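You operate a simulated robot arm through the tools that you are given. There is no shell and no other tool.

You run a simulated robot arm. Do the job below in one go: nothing can be reset, and whatever is moved stays where it is left.

TASK
Run the timber cleat's screws down with the teal driver: yellow first, then green, then purple.
Fine: each till the driver's lamp shows green; the driver goes back on its stand.

Only the result counts: the job must be done as asked and must still hold three seconds after the hand-in. Knocking over, shifting, dropping, spilling or breaking anything else fails it.

THE ROBOT
A 7-joint arm with a two-finger parallel gripper, fixed in place. Base frame: the origin is on the floor under the middle of its stand, x ahead of it, y to its left, z up; the work surface is at about z = 880. Units: mm, rad, N and s.
It reaches about 1147 mm from its shoulder. Its first joint turns from -2.897 to 2.897 rad. Payload 3.43 kg.
The TCP is the grasp point between the finger pads, 30 mm short of the fingertips. In the tool frame z runs along the fingers and y along their closing line. Largest opening 94 mm; finger width 28, thickness 10; the body of the gripper, 50 by 96 mm, starts 55 mm behind the TCP.
Orientation is told as [roll, pitch, yaw] about the base's x, y, z axes, in that order, counted from this pose: with the fingers straight down and closing along the base's y, the tool's x points along the base's -x, its y along +y and its z along -z.

THE INTERFACE
- The arm moves only by the tool drive_tool. Its argument "motion" is a list of rows, each an object (a shift or turn left out is 0, a gripper value left out holds the last) with "rot": the turn, a rotation vector about the tool's x, y, z in rad, a list of three; "translation": the shift along the tool's x, y, z in mm, a list of three; "jaw": the gripper command, from -1 (shut) to 1 (fully open), values between in proportion. In form: [{"rot": [ax, ay, az], "translation": [dx, dy, dz], "jaw": jaw}, ...]. A call has 1 to 20 rows; each row shifts and turns the commanded pose from where the row before left it, along the tool's axes as they then stand. Rows are played at 5 a second. More than 50 mm and 0.15 rad between two rows, or a gripper value outside its range, and nothing of the call is played. A pose out of reach is approached as far as the arm can. The call stops where the force on the tool passes 60 N (or 10 N more than at its start, if that is more) or the arm is blocked; 0.2 s more then pass. Each finger travels about 45 mm/s and halts on what it meets, pressing with about 22 N; the grip force reading is that of the motor and also rises with nothing between the fingers. The clock runs only during rows and for 0.2 s after the last one: add rows that do not move to give the fingers time. The reply holds the time, the measured pose of the TCP, the force on the tool along the base axes, the opening and the grip force, in the units named above and with some noise, with the torque about the TCP (base axes, N m) and any sound that the robot's microphone picked up, and new pictures: "show" is both (left out), scene, wrist or none.
- Cameras (640 x 400 px; columns grow to the right, rows downward): "scene" is fixed at [48.4, 649.5, 1696.4]; the picture's right is [-0.33, -0.94, 0.00], its down [-0.65, 0.23, -0.72] and it looks along [0.68, -0.24, -0.69] (base axes); focal length 361 px, centre (320, 200). "wrist" rides on the gripper at [76, 14, -103] in the tool frame; the picture's right is [-0.18, 0.98, 0.00], its down [-0.75, -0.14, -0.64] and it looks along [-0.63, -0.12, 0.77] (tool axes); focal length 243 px, centre (320, 200). There is no depth. A picture from a camera that has moved, and an enlarged one, comes with that camera's place and axes in the base frame and with its lens.
- close_up(camera, box): a new picture of the part [left, top, right, bottom] of that camera's present view, enlarged. The clock stands still meanwhile.
- sign_off(): hands the job in; it is judged then, once.

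Nothing tells you positions but the pictures and the camera data. Unless the task says otherwise, let go and move clear before handing in.

The tools are called after "Call:" by a JSON object that holds its "api" and its "payload". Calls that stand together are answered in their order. drive_tool: Moves the arm, as the interface text tells. Its arguments: {"type":"object","properties":{"motion":{"type":"array"},"show":{"type":"string","enum":["both","scene","wrist","none"]}},"required":["motion"]} The other tools are called the same way: close_up (camera, box) takes an enlarged picture of a part of a camera's view; sign_off () hands the job in.

At the start:

```text
time_s: 0.0
tool_pos: [540.9, 382.9, 1247.9]
tcp_rot: [0.001, 0.001, -0.001]
ft_force: [0.1, -1.0, -0.1]
wrist_torque: [0.0, 0.0, 0.01]
finger_gap: 93.8
finger_force: 0.1
```

scene: 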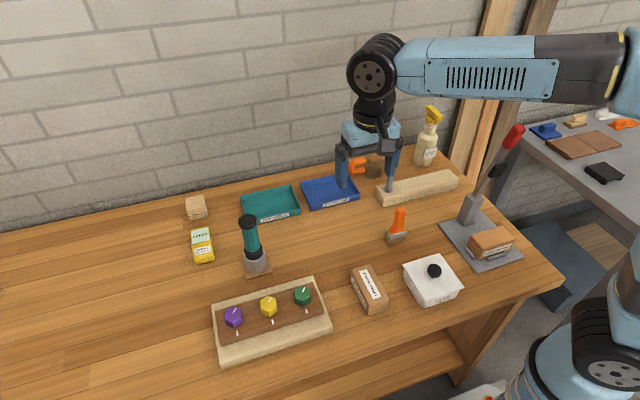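
wrist: 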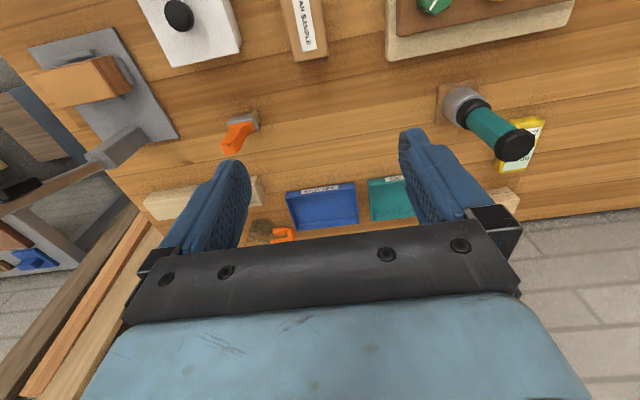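

I see a teal driver standing on a small stand left of centre, and a timber cleat with purple, yellow and green screws in front of it. First I take close-ups to work out positions.

Call:
{"api": "close_up", "payload": {"camera": "scene", "box": [200, 200, 340, 370]}}

Call:
{"api": "close_up", "payload": {"camera": "wrist", "box": [380, 0, 600, 180]}}

```text
2.35 times, centred on (270, 285) of scene
camera zoom: at [48.4, 649.5, 1696.4], right [-0.33, -0.94, 0.0], down [-0.65, 0.23, -0.72], along [0.68, -0.24, -0.69], focal length 849 px, centre (438, 0)
```

zoom: 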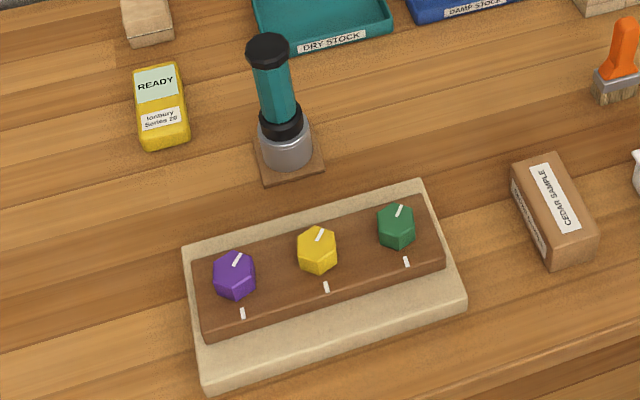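

```text
2.22 times, centred on (490, 90) of wrist
camera zoom: at [464.9, 397.2, 1351.8], right [0.18, 0.98, 0.0], down [0.75, -0.14, 0.64], along [0.63, -0.12, -0.77], focal length 539 px, centre (-58, 444)
```

zoom: 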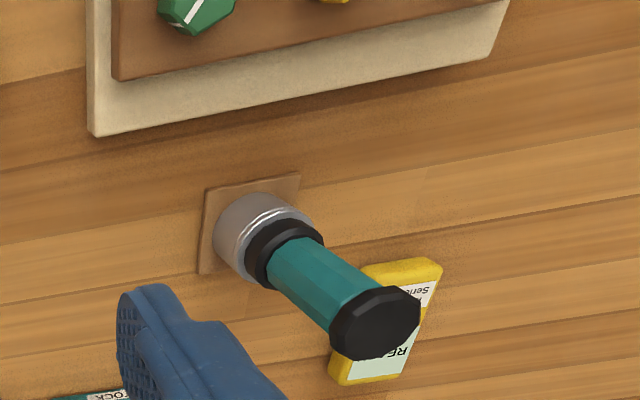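

The driver is at about (655, 616) with its top near z 1074; the screws are near x 500, y 698/617/535. Next I look closer at the yellow box, the driver and the screws for lamps and markings.

Call:
{"api": "close_up", "payload": {"camera": "scene", "box": [185, 185, 285, 285]}}

Call:
{"api": "close_up", "payload": {"camera": "scene", "box": [235, 205, 275, 285]}}

Call:
{"api": "close_up", "payload": {"camera": "scene", "box": [205, 275, 335, 365]}}

Call:
{"api": "close_up", "payload": {"camera": "scene", "box": [340, 120, 560, 310]}}

```text
4.00 times, centred on (235, 235) of scene
camera zoom: at [48.4, 649.5, 1696.4], right [-0.33, -0.94, 0.0], down [-0.65, 0.23, -0.72], along [0.68, -0.24, -0.69], focal length 1444 px, centre (660, 60)
```

zoom: 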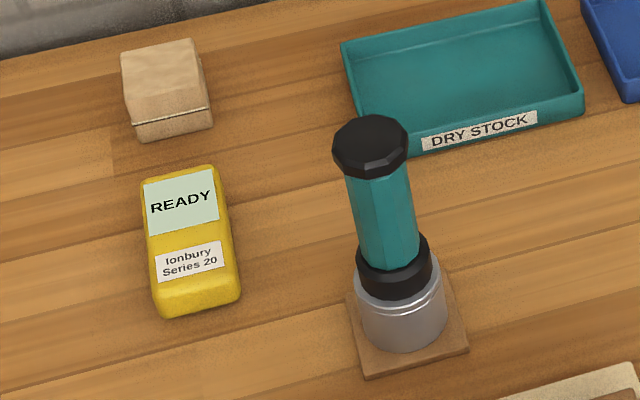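

```text
5.00 times, centred on (255, 245) of scene
camera zoom: at [48.4, 649.5, 1696.4], right [-0.33, -0.94, 0.0], down [-0.65, 0.23, -0.72], along [0.68, -0.24, -0.69], focal length 1805 px, centre (645, -25)
```

zoom: 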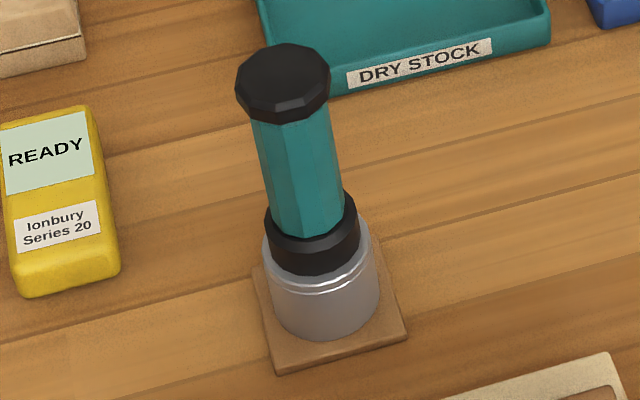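

```text
4.44 times, centred on (270, 320) of scene
camera zoom: at [48.4, 649.5, 1696.4], right [-0.33, -0.94, 0.0], down [-0.65, 0.23, -0.72], along [0.68, -0.24, -0.69], focal length 1604 px, centre (542, -333)
```

zoom: 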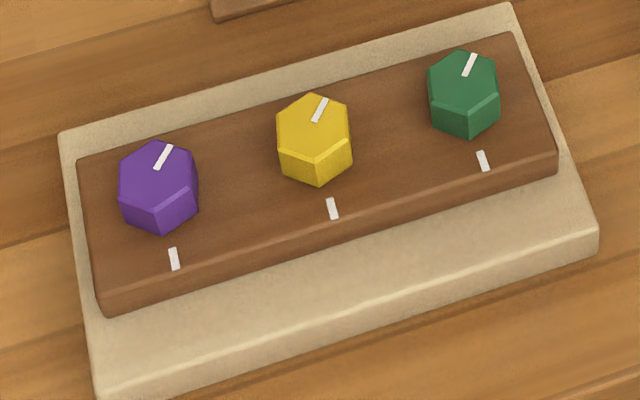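

```text
2.11 times, centred on (450, 215) of scene
camera zoom: at [48.4, 649.5, 1696.4], right [-0.33, -0.94, 0.0], down [-0.65, 0.23, -0.72], along [0.68, -0.24, -0.69], focal length 760 px, centre (46, 168)
```

zoom: 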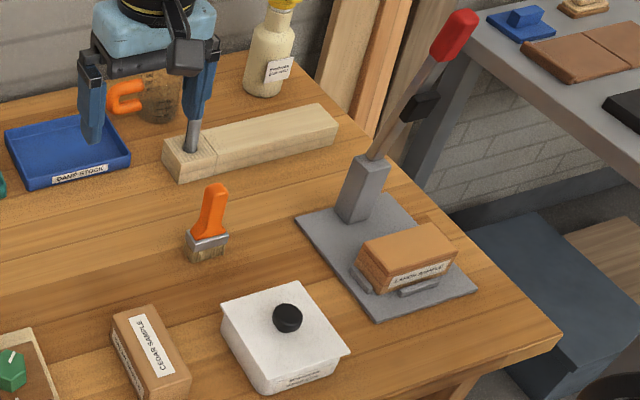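

The lamp isn't visible yet, and the yellow box looks like an unrelated meter. I move the wrist camera over the cleat to get a better look at screws and driver.

Call:
{"api": "drive_tool", "payload": {"motion": [{"translation": [20, 33.3, 11], "jaw": 1}, {"translation": [20, 33.3, 11]}, {"translation": [20, 33.3, 11]}, {"translation": [20, 33.3, 11]}, {"translation": [20, 33.3, 11]}, {"translation": [20, 33.3, 11]}, {"translation": [20, 33.3, 11]}, {}], "show": "both"}}

```text
time_s: 1.8
tool_pos: [400.9, 614.0, 1174.5]
tcp_rot: [-0.001, 0.002, 0.0]
ft_force: [0.0, -0.5, -0.1]
wrist_torque: [-0.01, -0.01, -0.01]
finger_gap: 94.2
finger_force: 0.1
camera wrist: at [325.2, 630.8, 1276.9], right [0.18, 0.98, 0.0], down [0.75, -0.14, 0.64], along [0.63, -0.12, -0.77], focal length 243 px, centre (320, 200)
```

scene: 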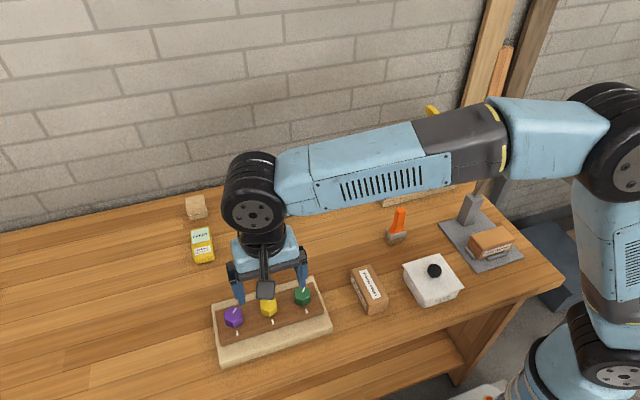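
wrist: 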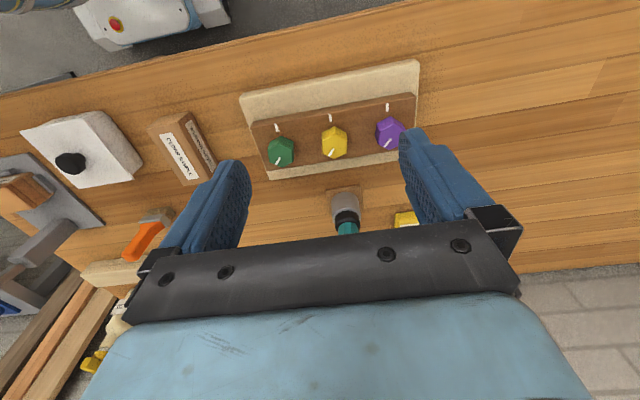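

Call:
{"api": "close_up", "payload": {"camera": "wrist", "box": [230, 50, 430, 250]}}

```text
2.00 times, centred on (330, 150) of wrist
camera zoom: at [325.2, 630.8, 1276.9], right [0.18, 0.98, 0.0], down [0.75, -0.14, 0.64], along [0.63, -0.12, -0.77], focal length 485 px, centre (300, 300)
```

zoom: 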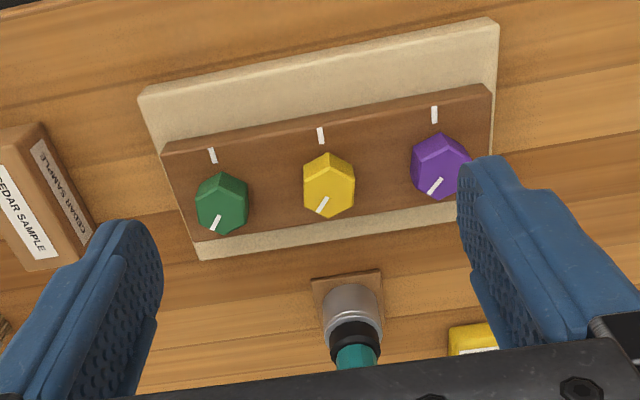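

The screws sit in a line along y at x≈501, with marks on their heads. I move toward the driver for a closer look to find the lamp and measure its axis.

Call:
{"api": "drive_tool", "payload": {"motion": [{"translation": [-40, 0, -10]}, {"translation": [-40, 0, -10]}, {"translation": [-20, 0, -5]}, {}], "show": "wrist"}}

Call:
{"api": "close_up", "payload": {"camera": "wrist", "box": [250, 100, 430, 240]}}

```text
time_s: 2.8
tool_pos: [502.8, 613.9, 1198.6]
tcp_rot: [0.0, -0.001, 0.0]
ft_force: [0.5, 0.7, -0.4]
wrist_torque: [0.03, 0.01, -0.01]
finger_gap: 93.8
finger_force: 0.1
camera wrist: at [426.5, 628.7, 1301.4], right [0.18, 0.98, 0.0], down [0.75, -0.14, 0.64], along [0.63, -0.12, -0.77], focal length 243 px, centre (320, 200)
```

wrist: 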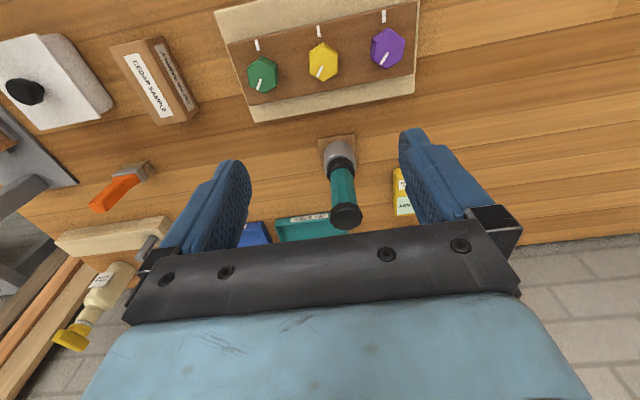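

```text
2.86 times, centred on (340, 170) of wrist
camera zoom: at [426.5, 628.7, 1301.4], right [0.18, 0.98, 0.0], down [0.75, -0.14, 0.64], along [0.63, -0.12, -0.77], focal length 693 px, centre (263, 286)
```

zoom: 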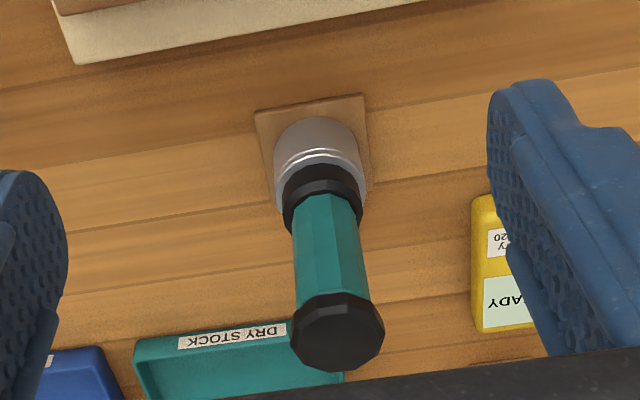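

Driver axis looks to be about (664, 620), top at z≈1063, with an octagonal grip and a wider black cap. I check the finger profile from the scene camera before approaching.

Call:
{"api": "close_up", "payload": {"camera": "scene", "box": [210, 150, 330, 300]}}

Call:
{"api": "close_up", "payload": {"camera": "wrist", "box": [300, 120, 400, 240]}}

Call:
{"api": "close_up", "payload": {"camera": "wrist", "box": [210, 0, 430, 130]}}

```text
2.67 times, centred on (270, 225) of scene
camera zoom: at [48.4, 649.5, 1696.4], right [-0.33, -0.94, 0.0], down [-0.65, 0.23, -0.72], along [0.68, -0.24, -0.69], focal length 962 px, centre (453, 133)
```

zoom: 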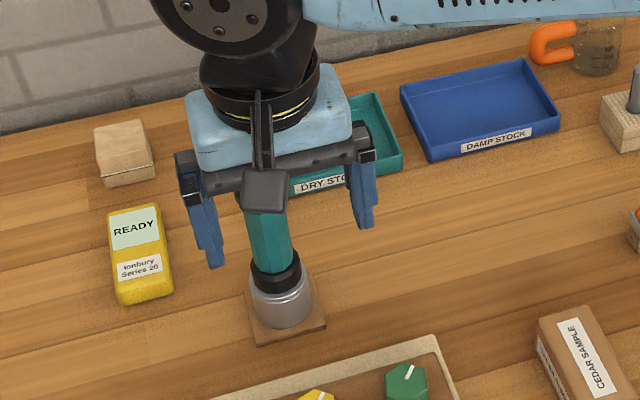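

```text
3.33 times, centred on (350, 180) of wrist
camera zoom: at [426.5, 628.7, 1301.4], right [0.18, 0.98, 0.0], down [0.75, -0.14, 0.64], along [0.63, -0.12, -0.77], focal length 809 px, centre (220, 267)
```

zoom: 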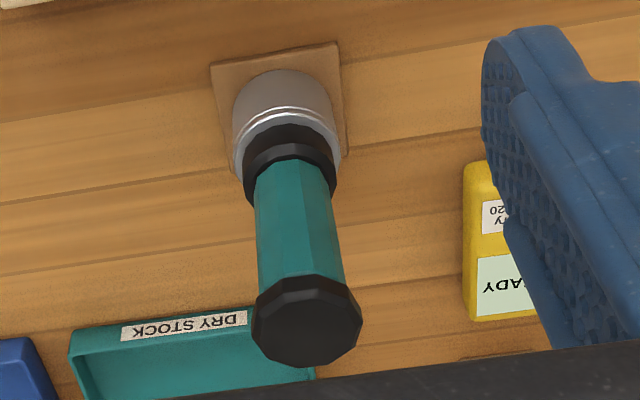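

```text
2.91 times, centred on (320, 65) of wrist
camera zoom: at [426.5, 628.7, 1301.4], right [0.18, 0.98, 0.0], down [0.75, -0.14, 0.64], along [0.63, -0.12, -0.77], focal length 706 px, centre (320, 593)
```

zoom: 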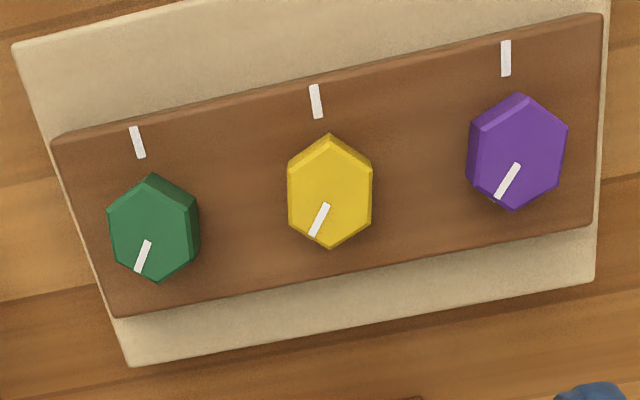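

The gripper hovers clear of everything here, so I first test how far the wrist can wind back (counter-clockwise seen from above). The screws will need clockwise turning.

Call:
{"api": "drive_tool", "payload": {"motion": [{"rot": [0, 0, -0.15]}, {"rot": [0, 0, -0.15]}, {"rot": [0, 0, -0.15]}, {"rot": [0, 0, -0.15]}, {"rot": [0, 0, -0.15]}, {"rot": [0, 0, -0.15]}, {"rot": [0, 0, -0.15]}, {"rot": [0, 0, -0.15]}, {"rot": [0, 0, -0.15]}, {"rot": [0, 0, -0.15]}, {"rot": [0, 0, -0.15]}, {"rot": [0, 0, -0.15]}, {"rot": [0, 0, -0.15]}, {"rot": [0, 0, -0.15]}, {"rot": [0, 0, -0.15]}, {"rot": [0, 0, -0.15]}, {}], "show": "scene"}}

```text
time_s: 6.4
tool_pos: [501.7, 616.2, 1198.1]
tcp_rot: [0.001, -0.001, 2.399]
ft_force: [-0.1, -0.5, 0.2]
wrist_torque: [-0.01, 0.0, -0.02]
finger_gap: 94.1
finger_force: 0.1
```

scene: 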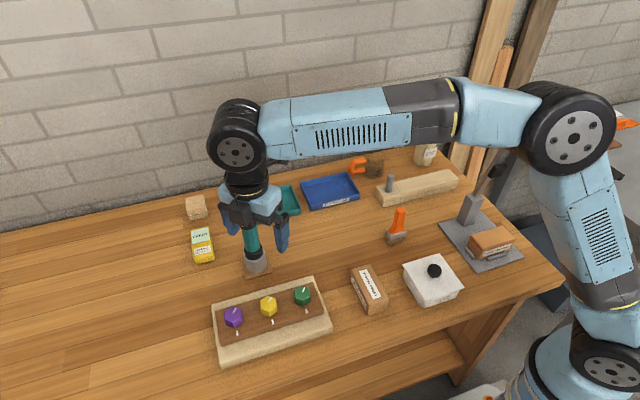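

Yaw +2.4 rad is reachable. I continue to find the limit.

Call:
{"api": "drive_tool", "payload": {"motion": [{"rot": [0, 0, -0.15]}, {"rot": [0, 0, -0.15]}, {"rot": [0, 0, -0.15]}, {"rot": [0, 0, -0.15]}, {"rot": [0, 0, -0.15]}, {"rot": [0, 0, -0.15]}, {"rot": [0, 0, -0.15]}, {"rot": [0, 0, -0.15]}, {}], "show": "none"}}

```text
time_s: 8.4
tool_pos: [501.2, 615.1, 1197.0]
tcp_rot: [0.001, 0.0, -2.681]
ft_force: [-0.3, 0.6, -0.6]
wrist_torque: [-0.01, 0.01, 0.01]
finger_gap: 94.4
finger_force: 0.1
```

Yaw reaches +3.6 rad. I unwind and test the clockwise side as well.

Call:
{"api": "drive_tool", "payload": {"motion": [{"rot": [0, 0, 0.15]}, {"rot": [0, 0, 0.15]}, {"rot": [0, 0, 0.15]}, {"rot": [0, 0, 0.15]}, {"rot": [0, 0, 0.15]}, {"rot": [0, 0, 0.15]}, {"rot": [0, 0, 0.15]}, {"rot": [0, 0, 0.15]}, {"rot": [0, 0, 0.15]}, {"rot": [0, 0, 0.15]}, {"rot": [0, 0, 0.15]}, {"rot": [0, 0, 0.15]}, {"rot": [0, 0, 0.15]}, {"rot": [0, 0, 0.15]}, {"rot": [0, 0, 0.15]}, {"rot": [0, 0, 0.15]}, {"rot": [0, 0, 0.15]}, {"rot": [0, 0, 0.15]}, {"rot": [0, 0, 0.15]}, {"rot": [0, 0, 0.15]}], "show": "none"}}

Call:
{"api": "drive_tool", "payload": {"motion": [{"rot": [0, 0, 0.15]}, {"rot": [0, 0, 0.15]}, {"rot": [0, 0, 0.15]}, {"rot": [0, 0, 0.15]}, {"rot": [0, 0, 0.15]}, {"rot": [0, 0, 0.15]}, {"rot": [0, 0, 0.15]}, {"rot": [0, 0, 0.15]}, {"rot": [0, 0, 0.15]}, {"rot": [0, 0, 0.15]}, {"rot": [0, 0, 0.15]}, {"rot": [0, 0, 0.15]}, {"rot": [0, 0, 0.15]}, {"rot": [0, 0, 0.15]}, {"rot": [0, 0, 0.15]}, {"rot": [0, 0, 0.15]}, {}], "show": "none"}}

```text
time_s: 12.6
tool_pos: [502.2, 615.9, 1197.5]
tcp_rot: [0.001, -0.001, 0.596]
ft_force: [0.5, -0.1, 0.3]
wrist_torque: [-0.02, -0.02, 0.0]
finger_gap: 94.1
finger_force: 0.0
```

```text
time_s: 16.2
tool_pos: [500.2, 614.8, 1197.5]
tcp_rot: [-0.001, 0.001, -1.799]
ft_force: [-0.1, 0.1, 0.0]
wrist_torque: [0.0, 0.03, 0.05]
finger_gap: 94.0
finger_force: 0.0
```

The wrist range is at least −1.8…+3.6 rad, so I'll start turning from about yaw +π. I wind back to +π and view the driver from its far side.

Call:
{"api": "drive_tool", "payload": {"motion": [{"rot": [0, 0, -0.15]}, {"rot": [0, 0, -0.15]}, {"rot": [0, 0, -0.15]}, {"rot": [0, 0, -0.15]}, {"rot": [0, 0, -0.15]}, {"rot": [0, 0, -0.15]}, {"rot": [0, 0, -0.15]}, {"rot": [0, 0, -0.15]}, {"rot": [0, 0, -0.15]}, {"rot": [0, 0, -0.15]}, {"rot": [0, 0, -0.15]}, {"rot": [0, 0, -0.15]}, {"rot": [0, 0, -0.15]}, {"rot": [0, 0, -0.15]}, {"rot": [0, 0, -0.15]}, {"rot": [0, 0, -0.15]}, {"rot": [0, 0, -0.15]}, {"rot": [0, 0, -0.15]}, {"rot": [0, 0, -0.15]}, {"rot": [0, 0, -0.15]}], "show": "none"}}

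Call:
{"api": "drive_tool", "payload": {"motion": [{"rot": [0, 0, -0.15]}, {"rot": [0, 0, -0.15]}, {"rot": [0, 0, -0.15]}, {"rot": [0, 0, -0.15]}, {"rot": [0, 0, -0.15]}, {"rot": [0, 0, -0.15]}, {"rot": [0, 0, -0.15]}, {"rot": [0, 0, -0.15]}, {"rot": [0, 0, -0.15]}, {"rot": [0, 0, -0.15]}, {"rot": [0, 0, -0.15]}, {"rot": [0, 0, -0.15]}, {"rot": [0, 0, -0.1416]}, {}], "show": "wrist"}}

```text
time_s: 20.4
tool_pos: [501.4, 615.0, 1198.2]
tcp_rot: [0.0, -0.001, 1.201]
ft_force: [1.0, 0.6, -0.9]
wrist_torque: [-0.03, -0.02, -0.01]
finger_gap: 94.1
finger_force: 0.0
```

```text
time_s: 23.4
tool_pos: [499.9, 615.3, 1196.7]
tcp_rot: [-0.001, 0.0, 3.142]
ft_force: [0.0, 0.9, -0.1]
wrist_torque: [0.01, -0.01, 0.0]
finger_gap: 94.1
finger_force: 0.0
camera wrist: at [577.4, 601.6, 1300.1], right [-0.18, -0.98, 0.0], down [-0.75, 0.14, 0.64], along [-0.63, 0.12, -0.77], focal length 243 px, centre (320, 200)
```

wrist: 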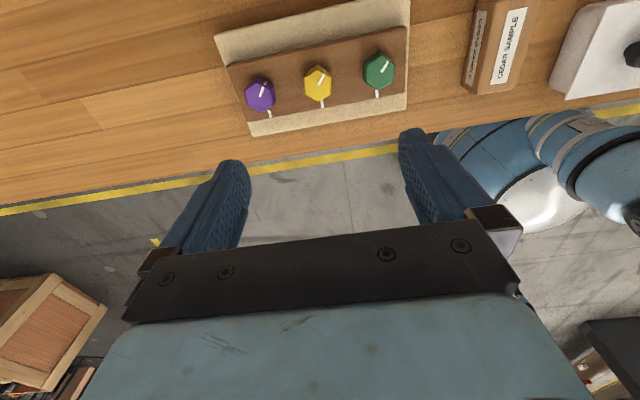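

Call:
{"api": "close_up", "payload": {"camera": "wrist", "box": [210, 0, 430, 140]}}

```text
2.86 times, centred on (320, 70) of wrist
camera zoom: at [577.4, 601.6, 1300.1], right [-0.18, -0.98, 0.0], down [-0.75, 0.14, 0.64], along [-0.63, 0.12, -0.77], focal length 693 px, centre (320, 571)
```

zoom: 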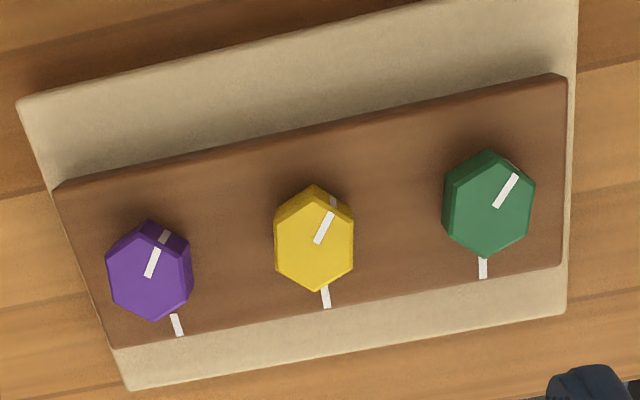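

From the two views: screws at x≈490, y≈540 (green), 621 (yellow), 701 (purple), head tops z≈960. Now I go above the driver, keeping the fingertips clear of its top, to view it from the far side.

Call:
{"api": "drive_tool", "payload": {"motion": [{"translation": [40, -1, 0]}, {"translation": [40, -1, 0]}, {"translation": [40, -1, 10]}, {"translation": [40, -2, 15]}, {"translation": [3, 0, 20]}, {}], "show": "both"}}

Call:
{"api": "close_up", "payload": {"camera": "wrist", "box": [240, 60, 400, 230]}}

```text
time_s: 24.8
tool_pos: [667.3, 620.4, 1152.6]
tcp_rot: [0.0, 0.001, 3.14]
ft_force: [0.4, 0.3, -0.2]
wrist_torque: [0.03, -0.02, -0.01]
finger_gap: 93.9
finger_force: 0.0
camera wrist: at [743.9, 606.7, 1255.4], right [-0.19, -0.98, 0.0], down [-0.75, 0.14, 0.64], along [-0.63, 0.12, -0.77], focal length 243 px, centre (320, 200)
```

scene: 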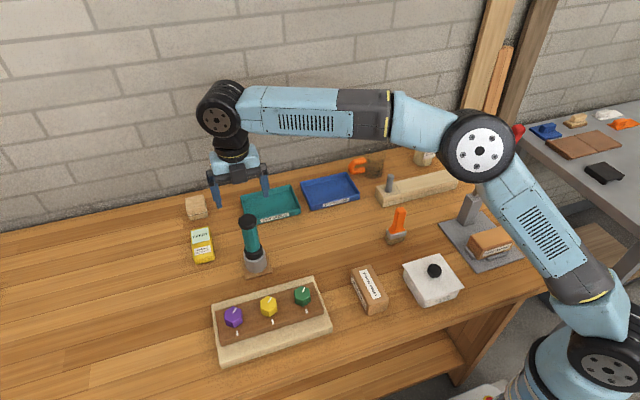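
wrist: 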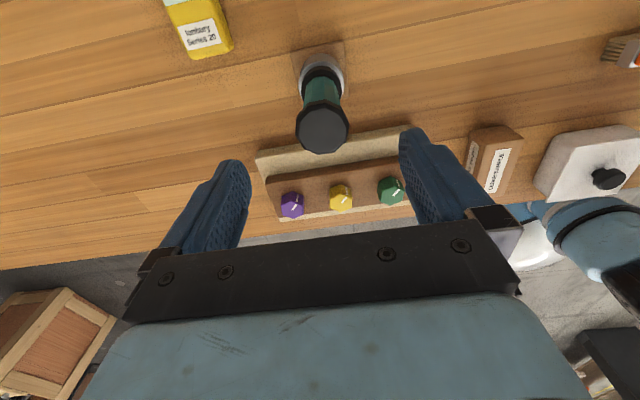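

```text
2.35 times, centred on (320, 145) of wrist
camera zoom: at [743.9, 606.7, 1255.4], right [-0.19, -0.98, 0.0], down [-0.75, 0.14, 0.64], along [-0.63, 0.12, -0.77], focal length 571 px, centre (320, 329)
```

zoom: 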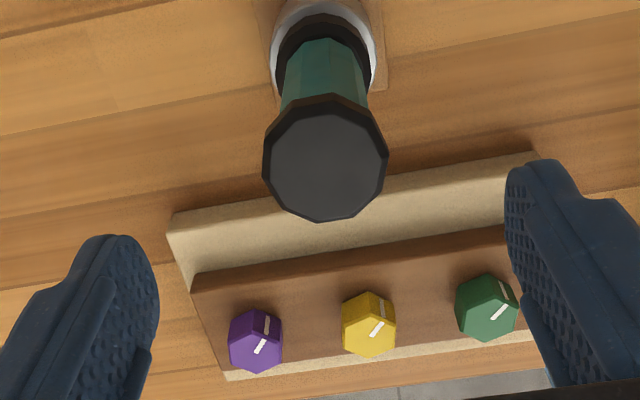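

Driver axis is about (661, 621), top z≈1065. I zoom in on the driver for any lamp before gripping.

Call:
{"api": "close_up", "payload": {"camera": "wrist", "box": [285, 50, 365, 160]}}

Call:
{"api": "close_up", "payload": {"camera": "scene", "box": [235, 210, 275, 280]}}

```text
3.64 times, centred on (325, 105) of wrist
camera zoom: at [743.9, 606.7, 1255.4], right [-0.19, -0.98, 0.0], down [-0.75, 0.14, 0.64], along [-0.63, 0.12, -0.77], focal length 882 px, centre (302, 546)
```

zoom: 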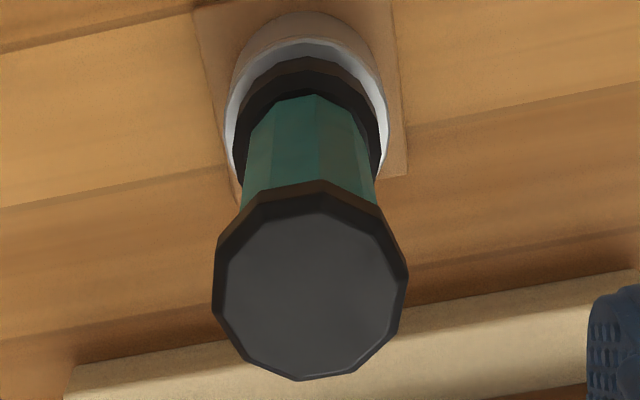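

```text
5.71 times, centred on (255, 245) of scene
camera zoom: at [48.4, 649.5, 1696.4], right [-0.33, -0.94, 0.0], down [-0.65, 0.23, -0.72], along [0.68, -0.24, -0.69], focal length 2062 px, centre (691, -57)
```

zoom: 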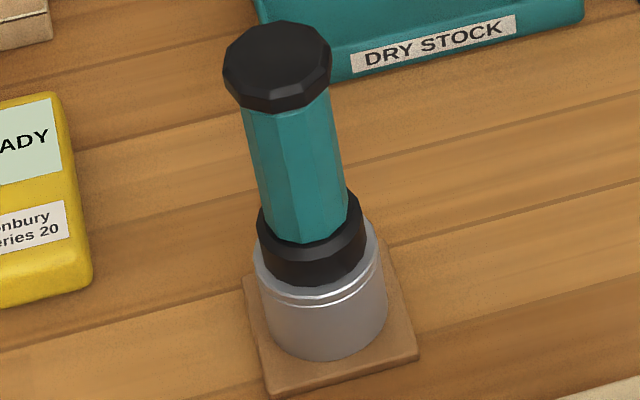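

No lamp is lit or visible so far; it may be a ring that lights up when in use. I center over the driver and descend partway to check alignment.

Call:
{"api": "drive_tool", "payload": {"motion": [{"translation": [-6.5, 0.5, 0]}, {"translation": [0, 0, 25]}, {"translation": [0, 0, 25]}, {}, {}], "show": "both"}}

Call:
{"api": "close_up", "payload": {"camera": "wrist", "box": [200, 60, 440, 240]}}

Call:
{"api": "close_up", "payload": {"camera": "scene", "box": [190, 150, 310, 290]}}

```text
time_s: 26.0
tool_pos: [658.7, 620.3, 1100.6]
tcp_rot: [-0.001, 0.0, 3.139]
ft_force: [0.4, 0.9, -0.3]
wrist_torque: [0.01, -0.02, -0.01]
finger_gap: 94.1
finger_force: 0.1
camera wrist: at [734.8, 606.3, 1204.2], right [-0.19, -0.98, 0.0], down [-0.75, 0.14, 0.64], along [-0.63, 0.12, -0.77], focal length 243 px, centre (320, 200)
```

scene: 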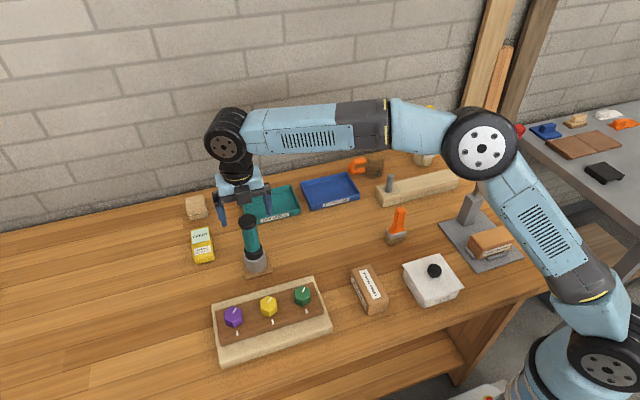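
wrist: 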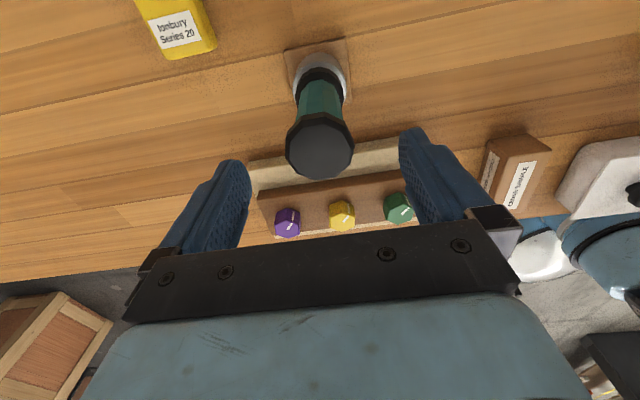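

```text
2.22 times, centred on (320, 150) of wrist
camera zoom: at [734.8, 606.3, 1204.2], right [-0.19, -0.98, 0.0], down [-0.75, 0.14, 0.64], along [-0.63, 0.12, -0.77], focal length 539 px, centre (320, 311)
```

zoom: 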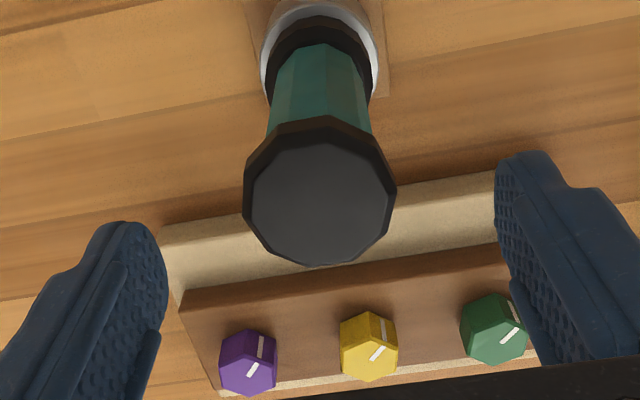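

```text
2.86 times, centred on (250, 220) of scene
camera zoom: at [48.4, 649.5, 1696.4], right [-0.33, -0.94, 0.0], down [-0.65, 0.23, -0.72], along [0.68, -0.24, -0.69], focal length 1031 px, centre (520, 143)
```

zoom: 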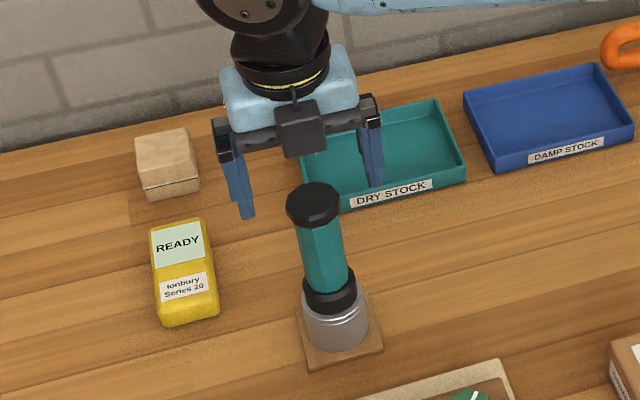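

The driver is centred between the fingers. I descend to the grip height (palm stays ~8 mm above the cap) and check before closing.

Call:
{"api": "drive_tool", "payload": {"motion": [{"translation": [0, 0, 21]}, {"translation": [0, 0, 21]}, {"translation": [0, 0, 21]}, {"translation": [0, 0, 20]}, {}], "show": "both"}}

Call:
{"api": "close_up", "payload": {"camera": "wrist", "box": [200, 60, 440, 260]}}

Call:
{"api": "close_up", "payload": {"camera": "scene", "box": [200, 190, 310, 290]}}

```text
time_s: 27.2
tool_pos: [659.8, 621.2, 1018.6]
tcp_rot: [0.0, 0.001, 3.138]
ft_force: [0.6, -0.1, -0.2]
wrist_torque: [0.01, 0.01, 0.02]
finger_gap: 94.0
finger_force: 0.1
camera wrist: at [735.5, 606.1, 1122.6], right [-0.19, -0.98, 0.0], down [-0.75, 0.14, 0.64], along [-0.63, 0.12, -0.77], focal length 243 px, centre (320, 200)
```

scene: 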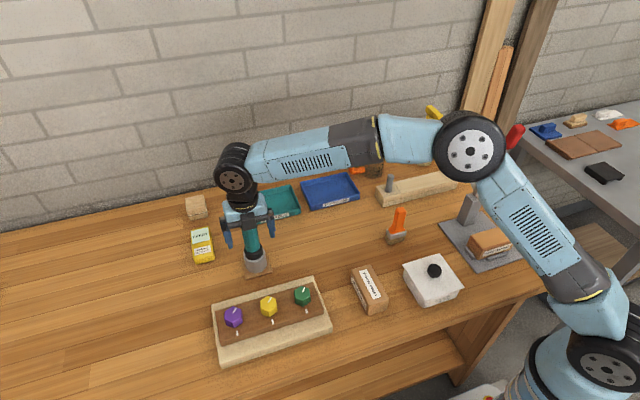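
wrist: 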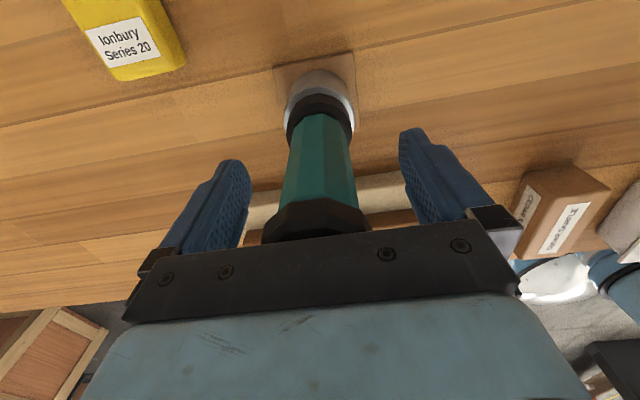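

```text
2.00 times, centred on (320, 160) of wrist
camera zoom: at [735.5, 606.1, 1122.6], right [-0.19, -0.98, 0.0], down [-0.75, 0.14, 0.64], along [-0.63, 0.12, -0.77], focal length 485 px, centre (320, 280)
```

zoom: 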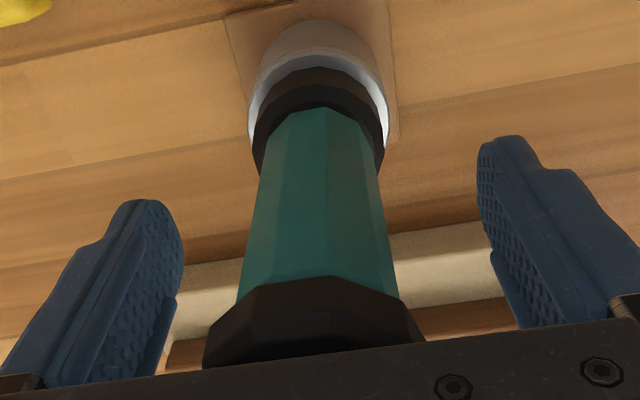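

```text
4.00 times, centred on (255, 240) of scene
camera zoom: at [48.4, 649.5, 1696.4], right [-0.33, -0.94, 0.0], down [-0.65, 0.23, -0.72], along [0.68, -0.24, -0.69], focal length 1444 px, centre (580, 40)
```

zoom: 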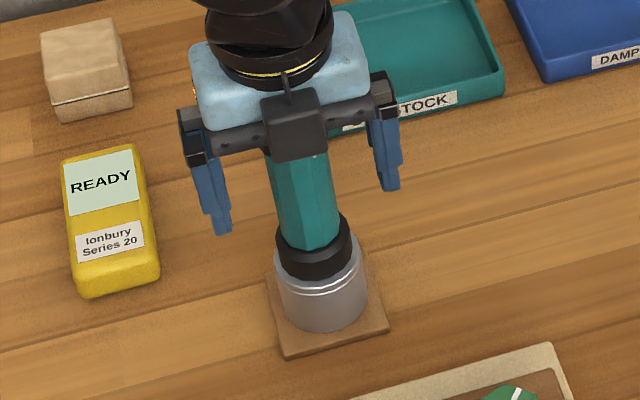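

Clear of the cap and well centred. I close the jaws and check the gap and grip.

Call:
{"api": "drive_tool", "payload": {"motion": [{"jaw": -1}, {}, {}, {}, {}, {}], "show": "both"}}

Call:
{"api": "close_up", "payload": {"camera": "wrist", "box": [200, 60, 440, 260]}}

Call:
{"api": "close_up", "payload": {"camera": "scene", "box": [200, 190, 310, 290]}}

```text
time_s: 28.6
tool_pos: [658.6, 620.3, 1019.3]
tcp_rot: [0.0, 0.0, 3.139]
ft_force: [0.5, 0.8, 1.0]
wrist_torque: [0.07, -0.04, -0.01]
finger_gap: 45.5
finger_force: 22.4
camera wrist: at [735.5, 606.2, 1122.7], right [-0.19, -0.98, 0.0], down [-0.75, 0.14, 0.64], along [-0.63, 0.12, -0.77], focal length 243 px, centre (320, 200)
```

scene: 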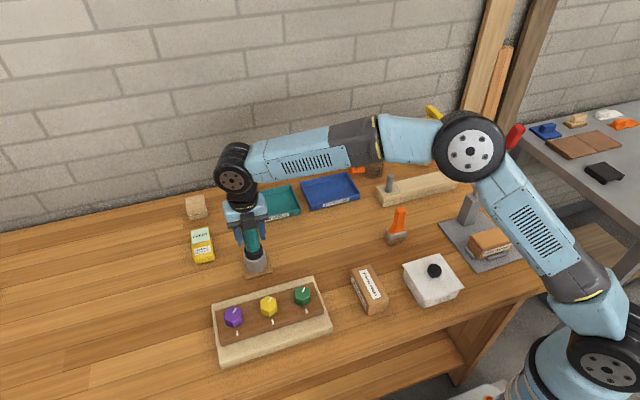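
wrist: 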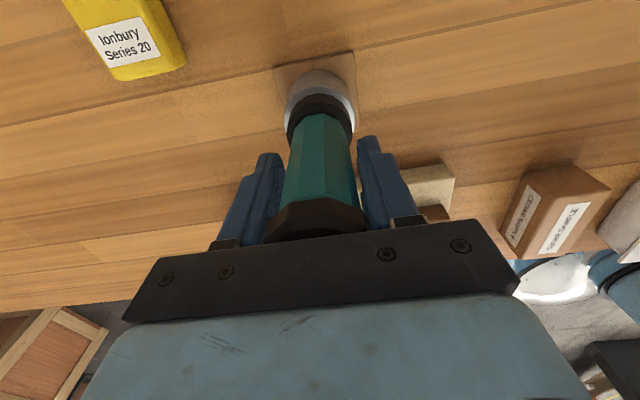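

```text
2.00 times, centred on (320, 160) of wrist
camera zoom: at [735.5, 606.2, 1122.7], right [-0.19, -0.98, 0.0], down [-0.75, 0.14, 0.64], along [-0.63, 0.12, -0.77], focal length 485 px, centre (320, 280)
```

zoom: 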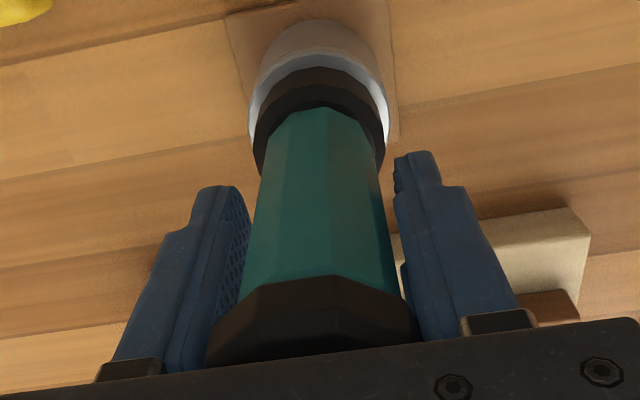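

```text
4.00 times, centred on (255, 240) of scene
camera zoom: at [48.4, 649.5, 1696.4], right [-0.33, -0.94, 0.0], down [-0.65, 0.23, -0.72], along [0.68, -0.24, -0.69], focal length 1444 px, centre (580, 40)
```

zoom: 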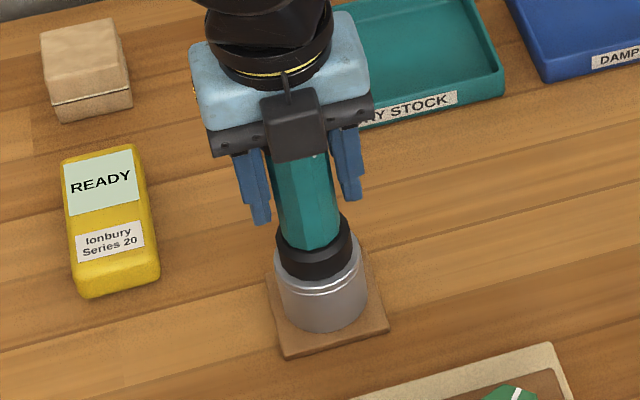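

The gap of 45.5 mm shows the fingers met the wider cap rather than the handle, so I'll re-grip with the cap centred on the pads. I open, rise 38 mm and look.

Call:
{"api": "drive_tool", "payload": {"motion": [{"jaw": 0.6}, {}, {}, {"translation": [0, 0, -19]}, {"translation": [0, 0, -19]}, {}, {}], "show": "both"}}

Call:
{"api": "close_up", "payload": {"camera": "wrist", "box": [220, 60, 420, 260]}}

Call:
{"api": "close_up", "payload": {"camera": "scene", "box": [200, 190, 310, 290]}}

```text
time_s: 30.2
tool_pos: [658.3, 618.8, 1057.5]
tcp_rot: [0.001, 0.0, 3.139]
ft_force: [0.3, -0.2, 0.0]
wrist_torque: [0.01, 0.0, 0.0]
finger_gap: 75.4
finger_force: 0.1
camera wrist: at [733.0, 605.8, 1160.8], right [-0.19, -0.98, 0.0], down [-0.75, 0.14, 0.64], along [-0.63, 0.12, -0.77], focal length 243 px, centre (320, 200)
```

scene: 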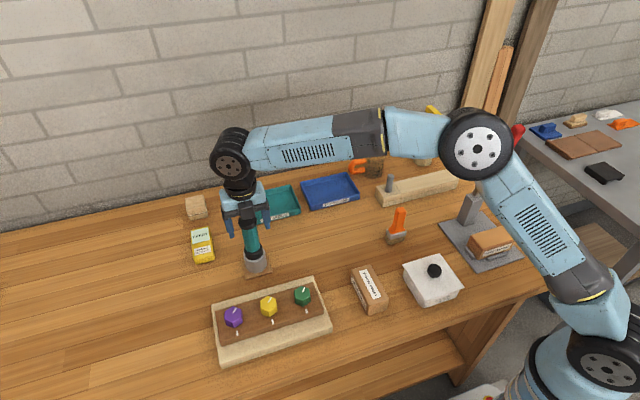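
wrist: 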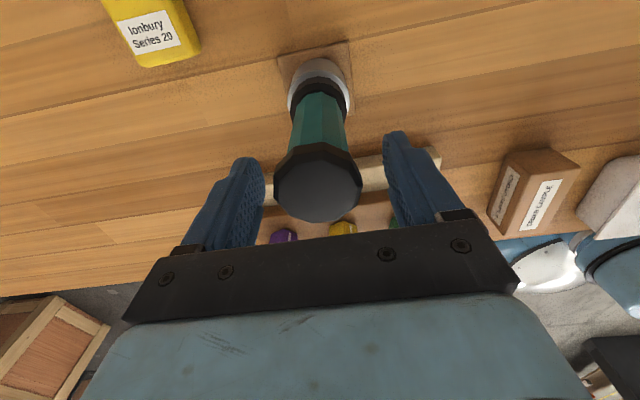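

```text
2.00 times, centred on (320, 160) of wrist
camera zoom: at [733.0, 605.8, 1160.8], right [-0.19, -0.98, 0.0], down [-0.75, 0.14, 0.64], along [-0.63, 0.12, -0.77], focal length 485 px, centre (320, 280)
```

zoom: 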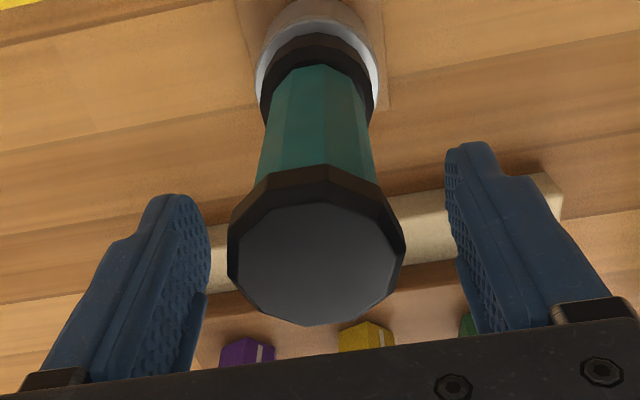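

```text
4.00 times, centred on (255, 240) of scene
camera zoom: at [48.4, 649.5, 1696.4], right [-0.33, -0.94, 0.0], down [-0.65, 0.23, -0.72], along [0.68, -0.24, -0.69], focal length 1444 px, centre (580, 40)
```

zoom: 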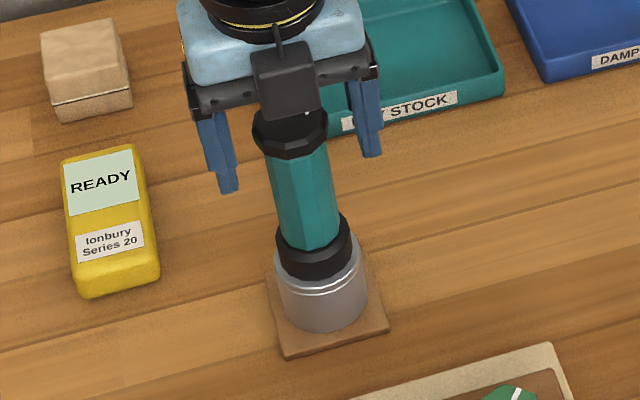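

The cap sits well between the pads, and its top face is visible to the wrist camera in this grip. I nudge 2 mm and close.

Call:
{"api": "drive_tool", "payload": {"motion": [{"translation": [2, -0.5, 1], "jaw": 0.6}, {"jaw": -1}, {}, {}, {}, {}], "show": "wrist"}}

Call:
{"api": "close_up", "payload": {"camera": "wrist", "box": [220, 60, 420, 260]}}

Call:
{"api": "close_up", "payload": {"camera": "scene", "box": [200, 190, 310, 290]}}

```text
time_s: 31.6
tool_pos: [659.0, 619.4, 1056.2]
tcp_rot: [0.001, 0.0, 3.142]
ft_force: [0.8, 0.4, 0.5]
wrist_torque: [0.04, -0.09, 0.02]
finger_gap: 45.2
finger_force: 21.9
camera wrist: at [735.1, 606.3, 1159.0], right [-0.19, -0.98, 0.0], down [-0.75, 0.14, 0.64], along [-0.63, 0.12, -0.77], focal length 243 px, centre (320, 200)
```

wrist: 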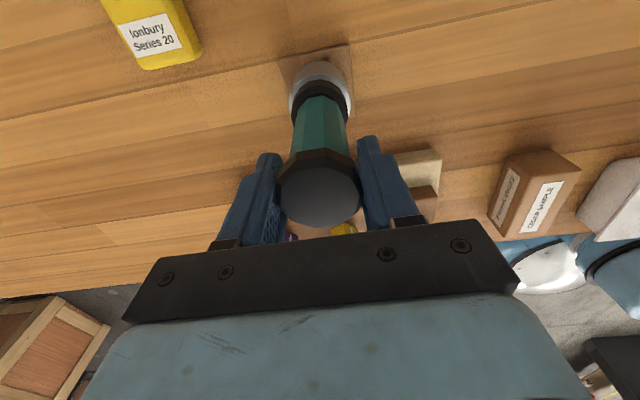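

```text
2.00 times, centred on (320, 160) of wrist
camera zoom: at [735.1, 606.3, 1159.0], right [-0.19, -0.98, 0.0], down [-0.75, 0.14, 0.64], along [-0.63, 0.12, -0.77], focal length 485 px, centre (320, 280)
```

zoom: 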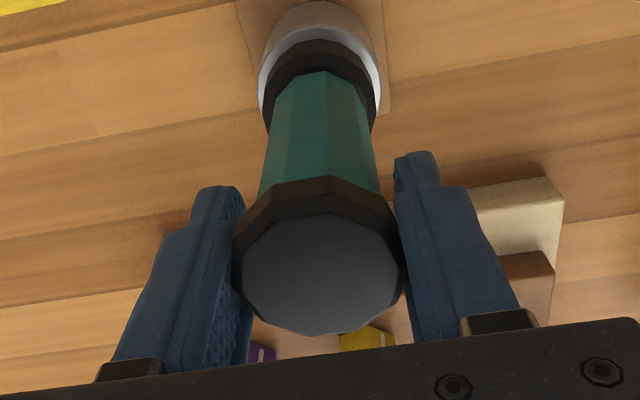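

```text
4.00 times, centred on (255, 240) of scene
camera zoom: at [48.4, 649.5, 1696.4], right [-0.33, -0.94, 0.0], down [-0.65, 0.23, -0.72], along [0.68, -0.24, -0.69], focal length 1444 px, centre (580, 40)
```

zoom: 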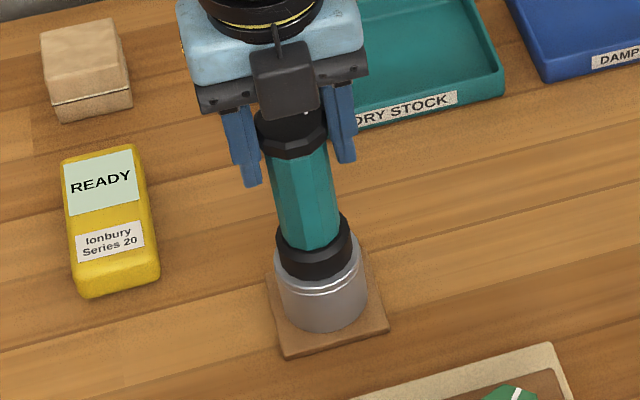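

Grip is on the cap at 45 mm. I lift gently and check the driver hangs straight.

Call:
{"api": "drive_tool", "payload": {"motion": [{"translation": [0, 0, -5]}, {"translation": [0, 0, -10]}, {"translation": [0, 0, -15]}, {"translation": [0, 0, -20]}, {"translation": [0, 0, -20]}, {}, {}], "show": "both"}}

Call:
{"api": "close_up", "payload": {"camera": "wrist", "box": [220, 60, 420, 260]}}

Call:
{"api": "close_up", "payload": {"camera": "scene", "box": [200, 170, 310, 290]}}

```text
time_s: 33.2
tool_pos: [661.2, 621.1, 1125.8]
tcp_rot: [0.0, 0.0, 3.141]
ft_force: [-1.3, 0.1, -3.5]
wrist_torque: [0.05, 0.0, 0.02]
finger_gap: 45.6
finger_force: 22.4
camera wrist: at [736.6, 608.2, 1229.6], right [-0.19, -0.98, 0.0], down [-0.75, 0.14, 0.64], along [-0.63, 0.12, -0.77], focal length 243 px, centre (320, 200)
```

scene: 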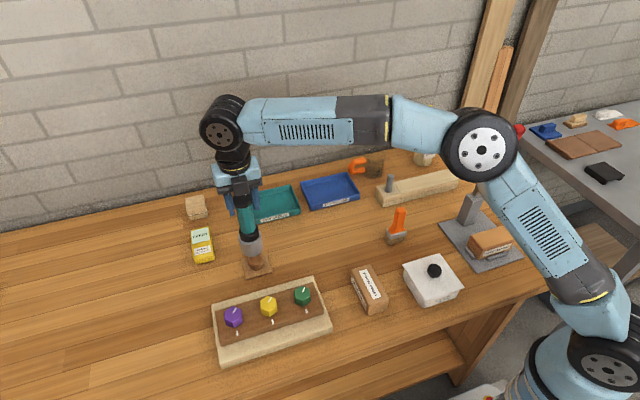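
wrist: 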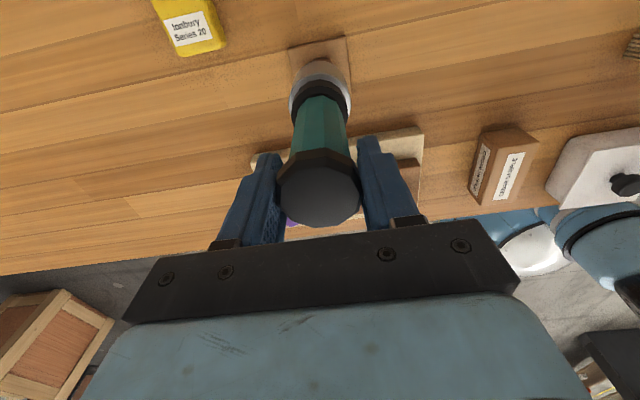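

```text
2.00 times, centred on (320, 160) of wrist
camera zoom: at [736.6, 608.2, 1229.6], right [-0.19, -0.98, 0.0], down [-0.75, 0.14, 0.64], along [-0.63, 0.12, -0.77], focal length 485 px, centre (320, 280)
```

zoom: 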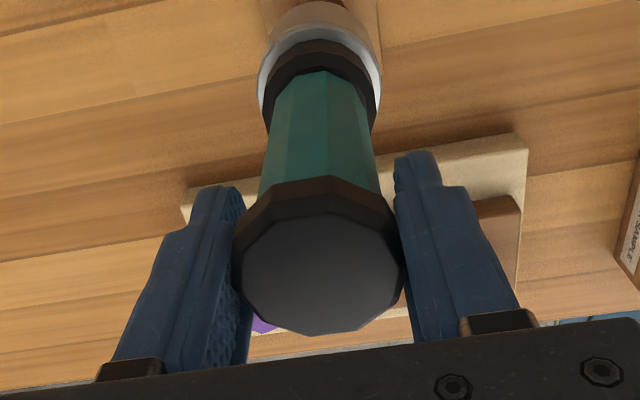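

```text
3.33 times, centred on (255, 230) of scene
camera zoom: at [48.4, 649.5, 1696.4], right [-0.33, -0.94, 0.0], down [-0.65, 0.23, -0.72], along [0.68, -0.24, -0.69], focal length 1203 px, centre (537, 100)
```

zoom: 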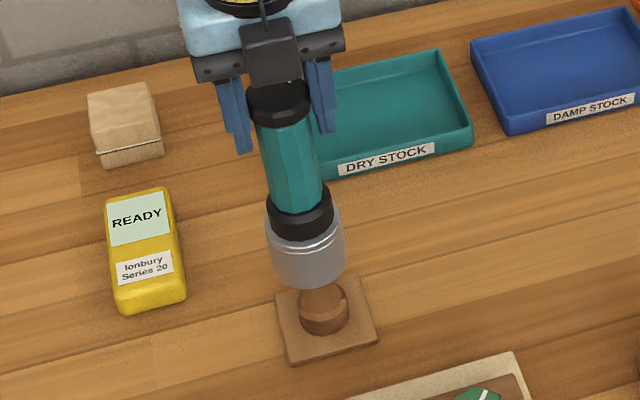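

The driver is clear of its stand (a round peg on a plate) and hangs straight, at about 3.5 N. I raise it and carry it above the yellow screw.

Call:
{"api": "drive_tool", "payload": {"motion": [{"translation": [0, 0, -20]}, {"translation": [0, 0, -20]}, {"translation": [0, 0, -18]}, {"translation": [-25, 0, 0]}, {"translation": [-30, 0, 0]}, {"translation": [-30, 0, 0]}, {"translation": [-30, 0, 0]}, {"translation": [-30, -1, 0]}, {"translation": [-25, 0, 0]}, {}, {}], "show": "both"}}

Call:
{"api": "close_up", "payload": {"camera": "wrist", "box": [220, 40, 420, 240]}}

Call:
{"api": "close_up", "payload": {"camera": "scene", "box": [200, 200, 340, 360]}}

```text
time_s: 35.6
tool_pos: [490.5, 619.7, 1184.5]
tcp_rot: [0.0, 0.0, 3.141]
ft_force: [0.9, 0.3, -3.9]
wrist_torque: [-0.01, 0.02, -0.01]
finger_gap: 45.5
finger_force: 22.0
camera wrist: at [566.7, 606.0, 1286.8], right [-0.19, -0.98, 0.0], down [-0.75, 0.14, 0.64], along [-0.63, 0.12, -0.77], focal length 243 px, centre (320, 200)
```

scene: 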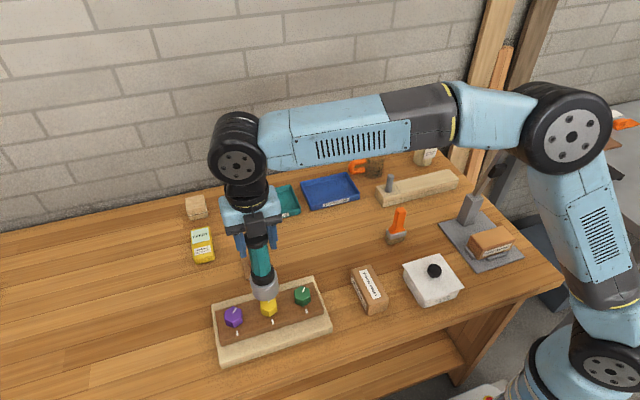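
wrist: 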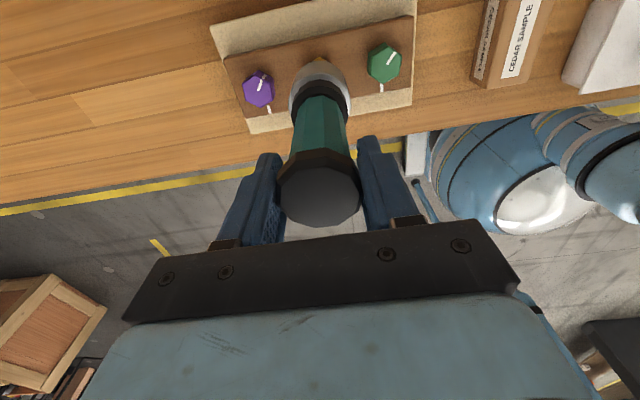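

```text
2.00 times, centred on (320, 140) of wrist
camera zoom: at [566.7, 606.0, 1286.8], right [-0.19, -0.98, 0.0], down [-0.75, 0.14, 0.64], along [-0.63, 0.12, -0.77], focal length 485 px, centre (320, 320)
```

zoom: 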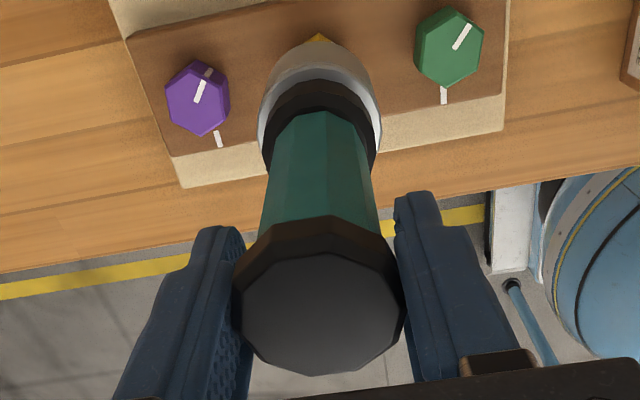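

```text
2.50 times, centred on (270, 280) of scene
camera zoom: at [48.4, 649.5, 1696.4], right [-0.33, -0.94, 0.0], down [-0.65, 0.23, -0.72], along [0.68, -0.24, -0.69], focal length 902 px, centre (445, 0)
```

zoom: 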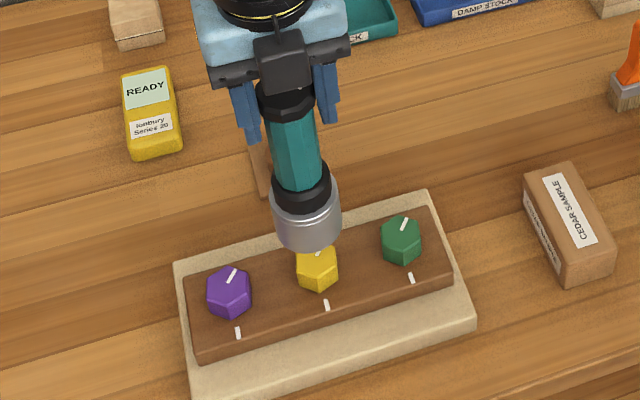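

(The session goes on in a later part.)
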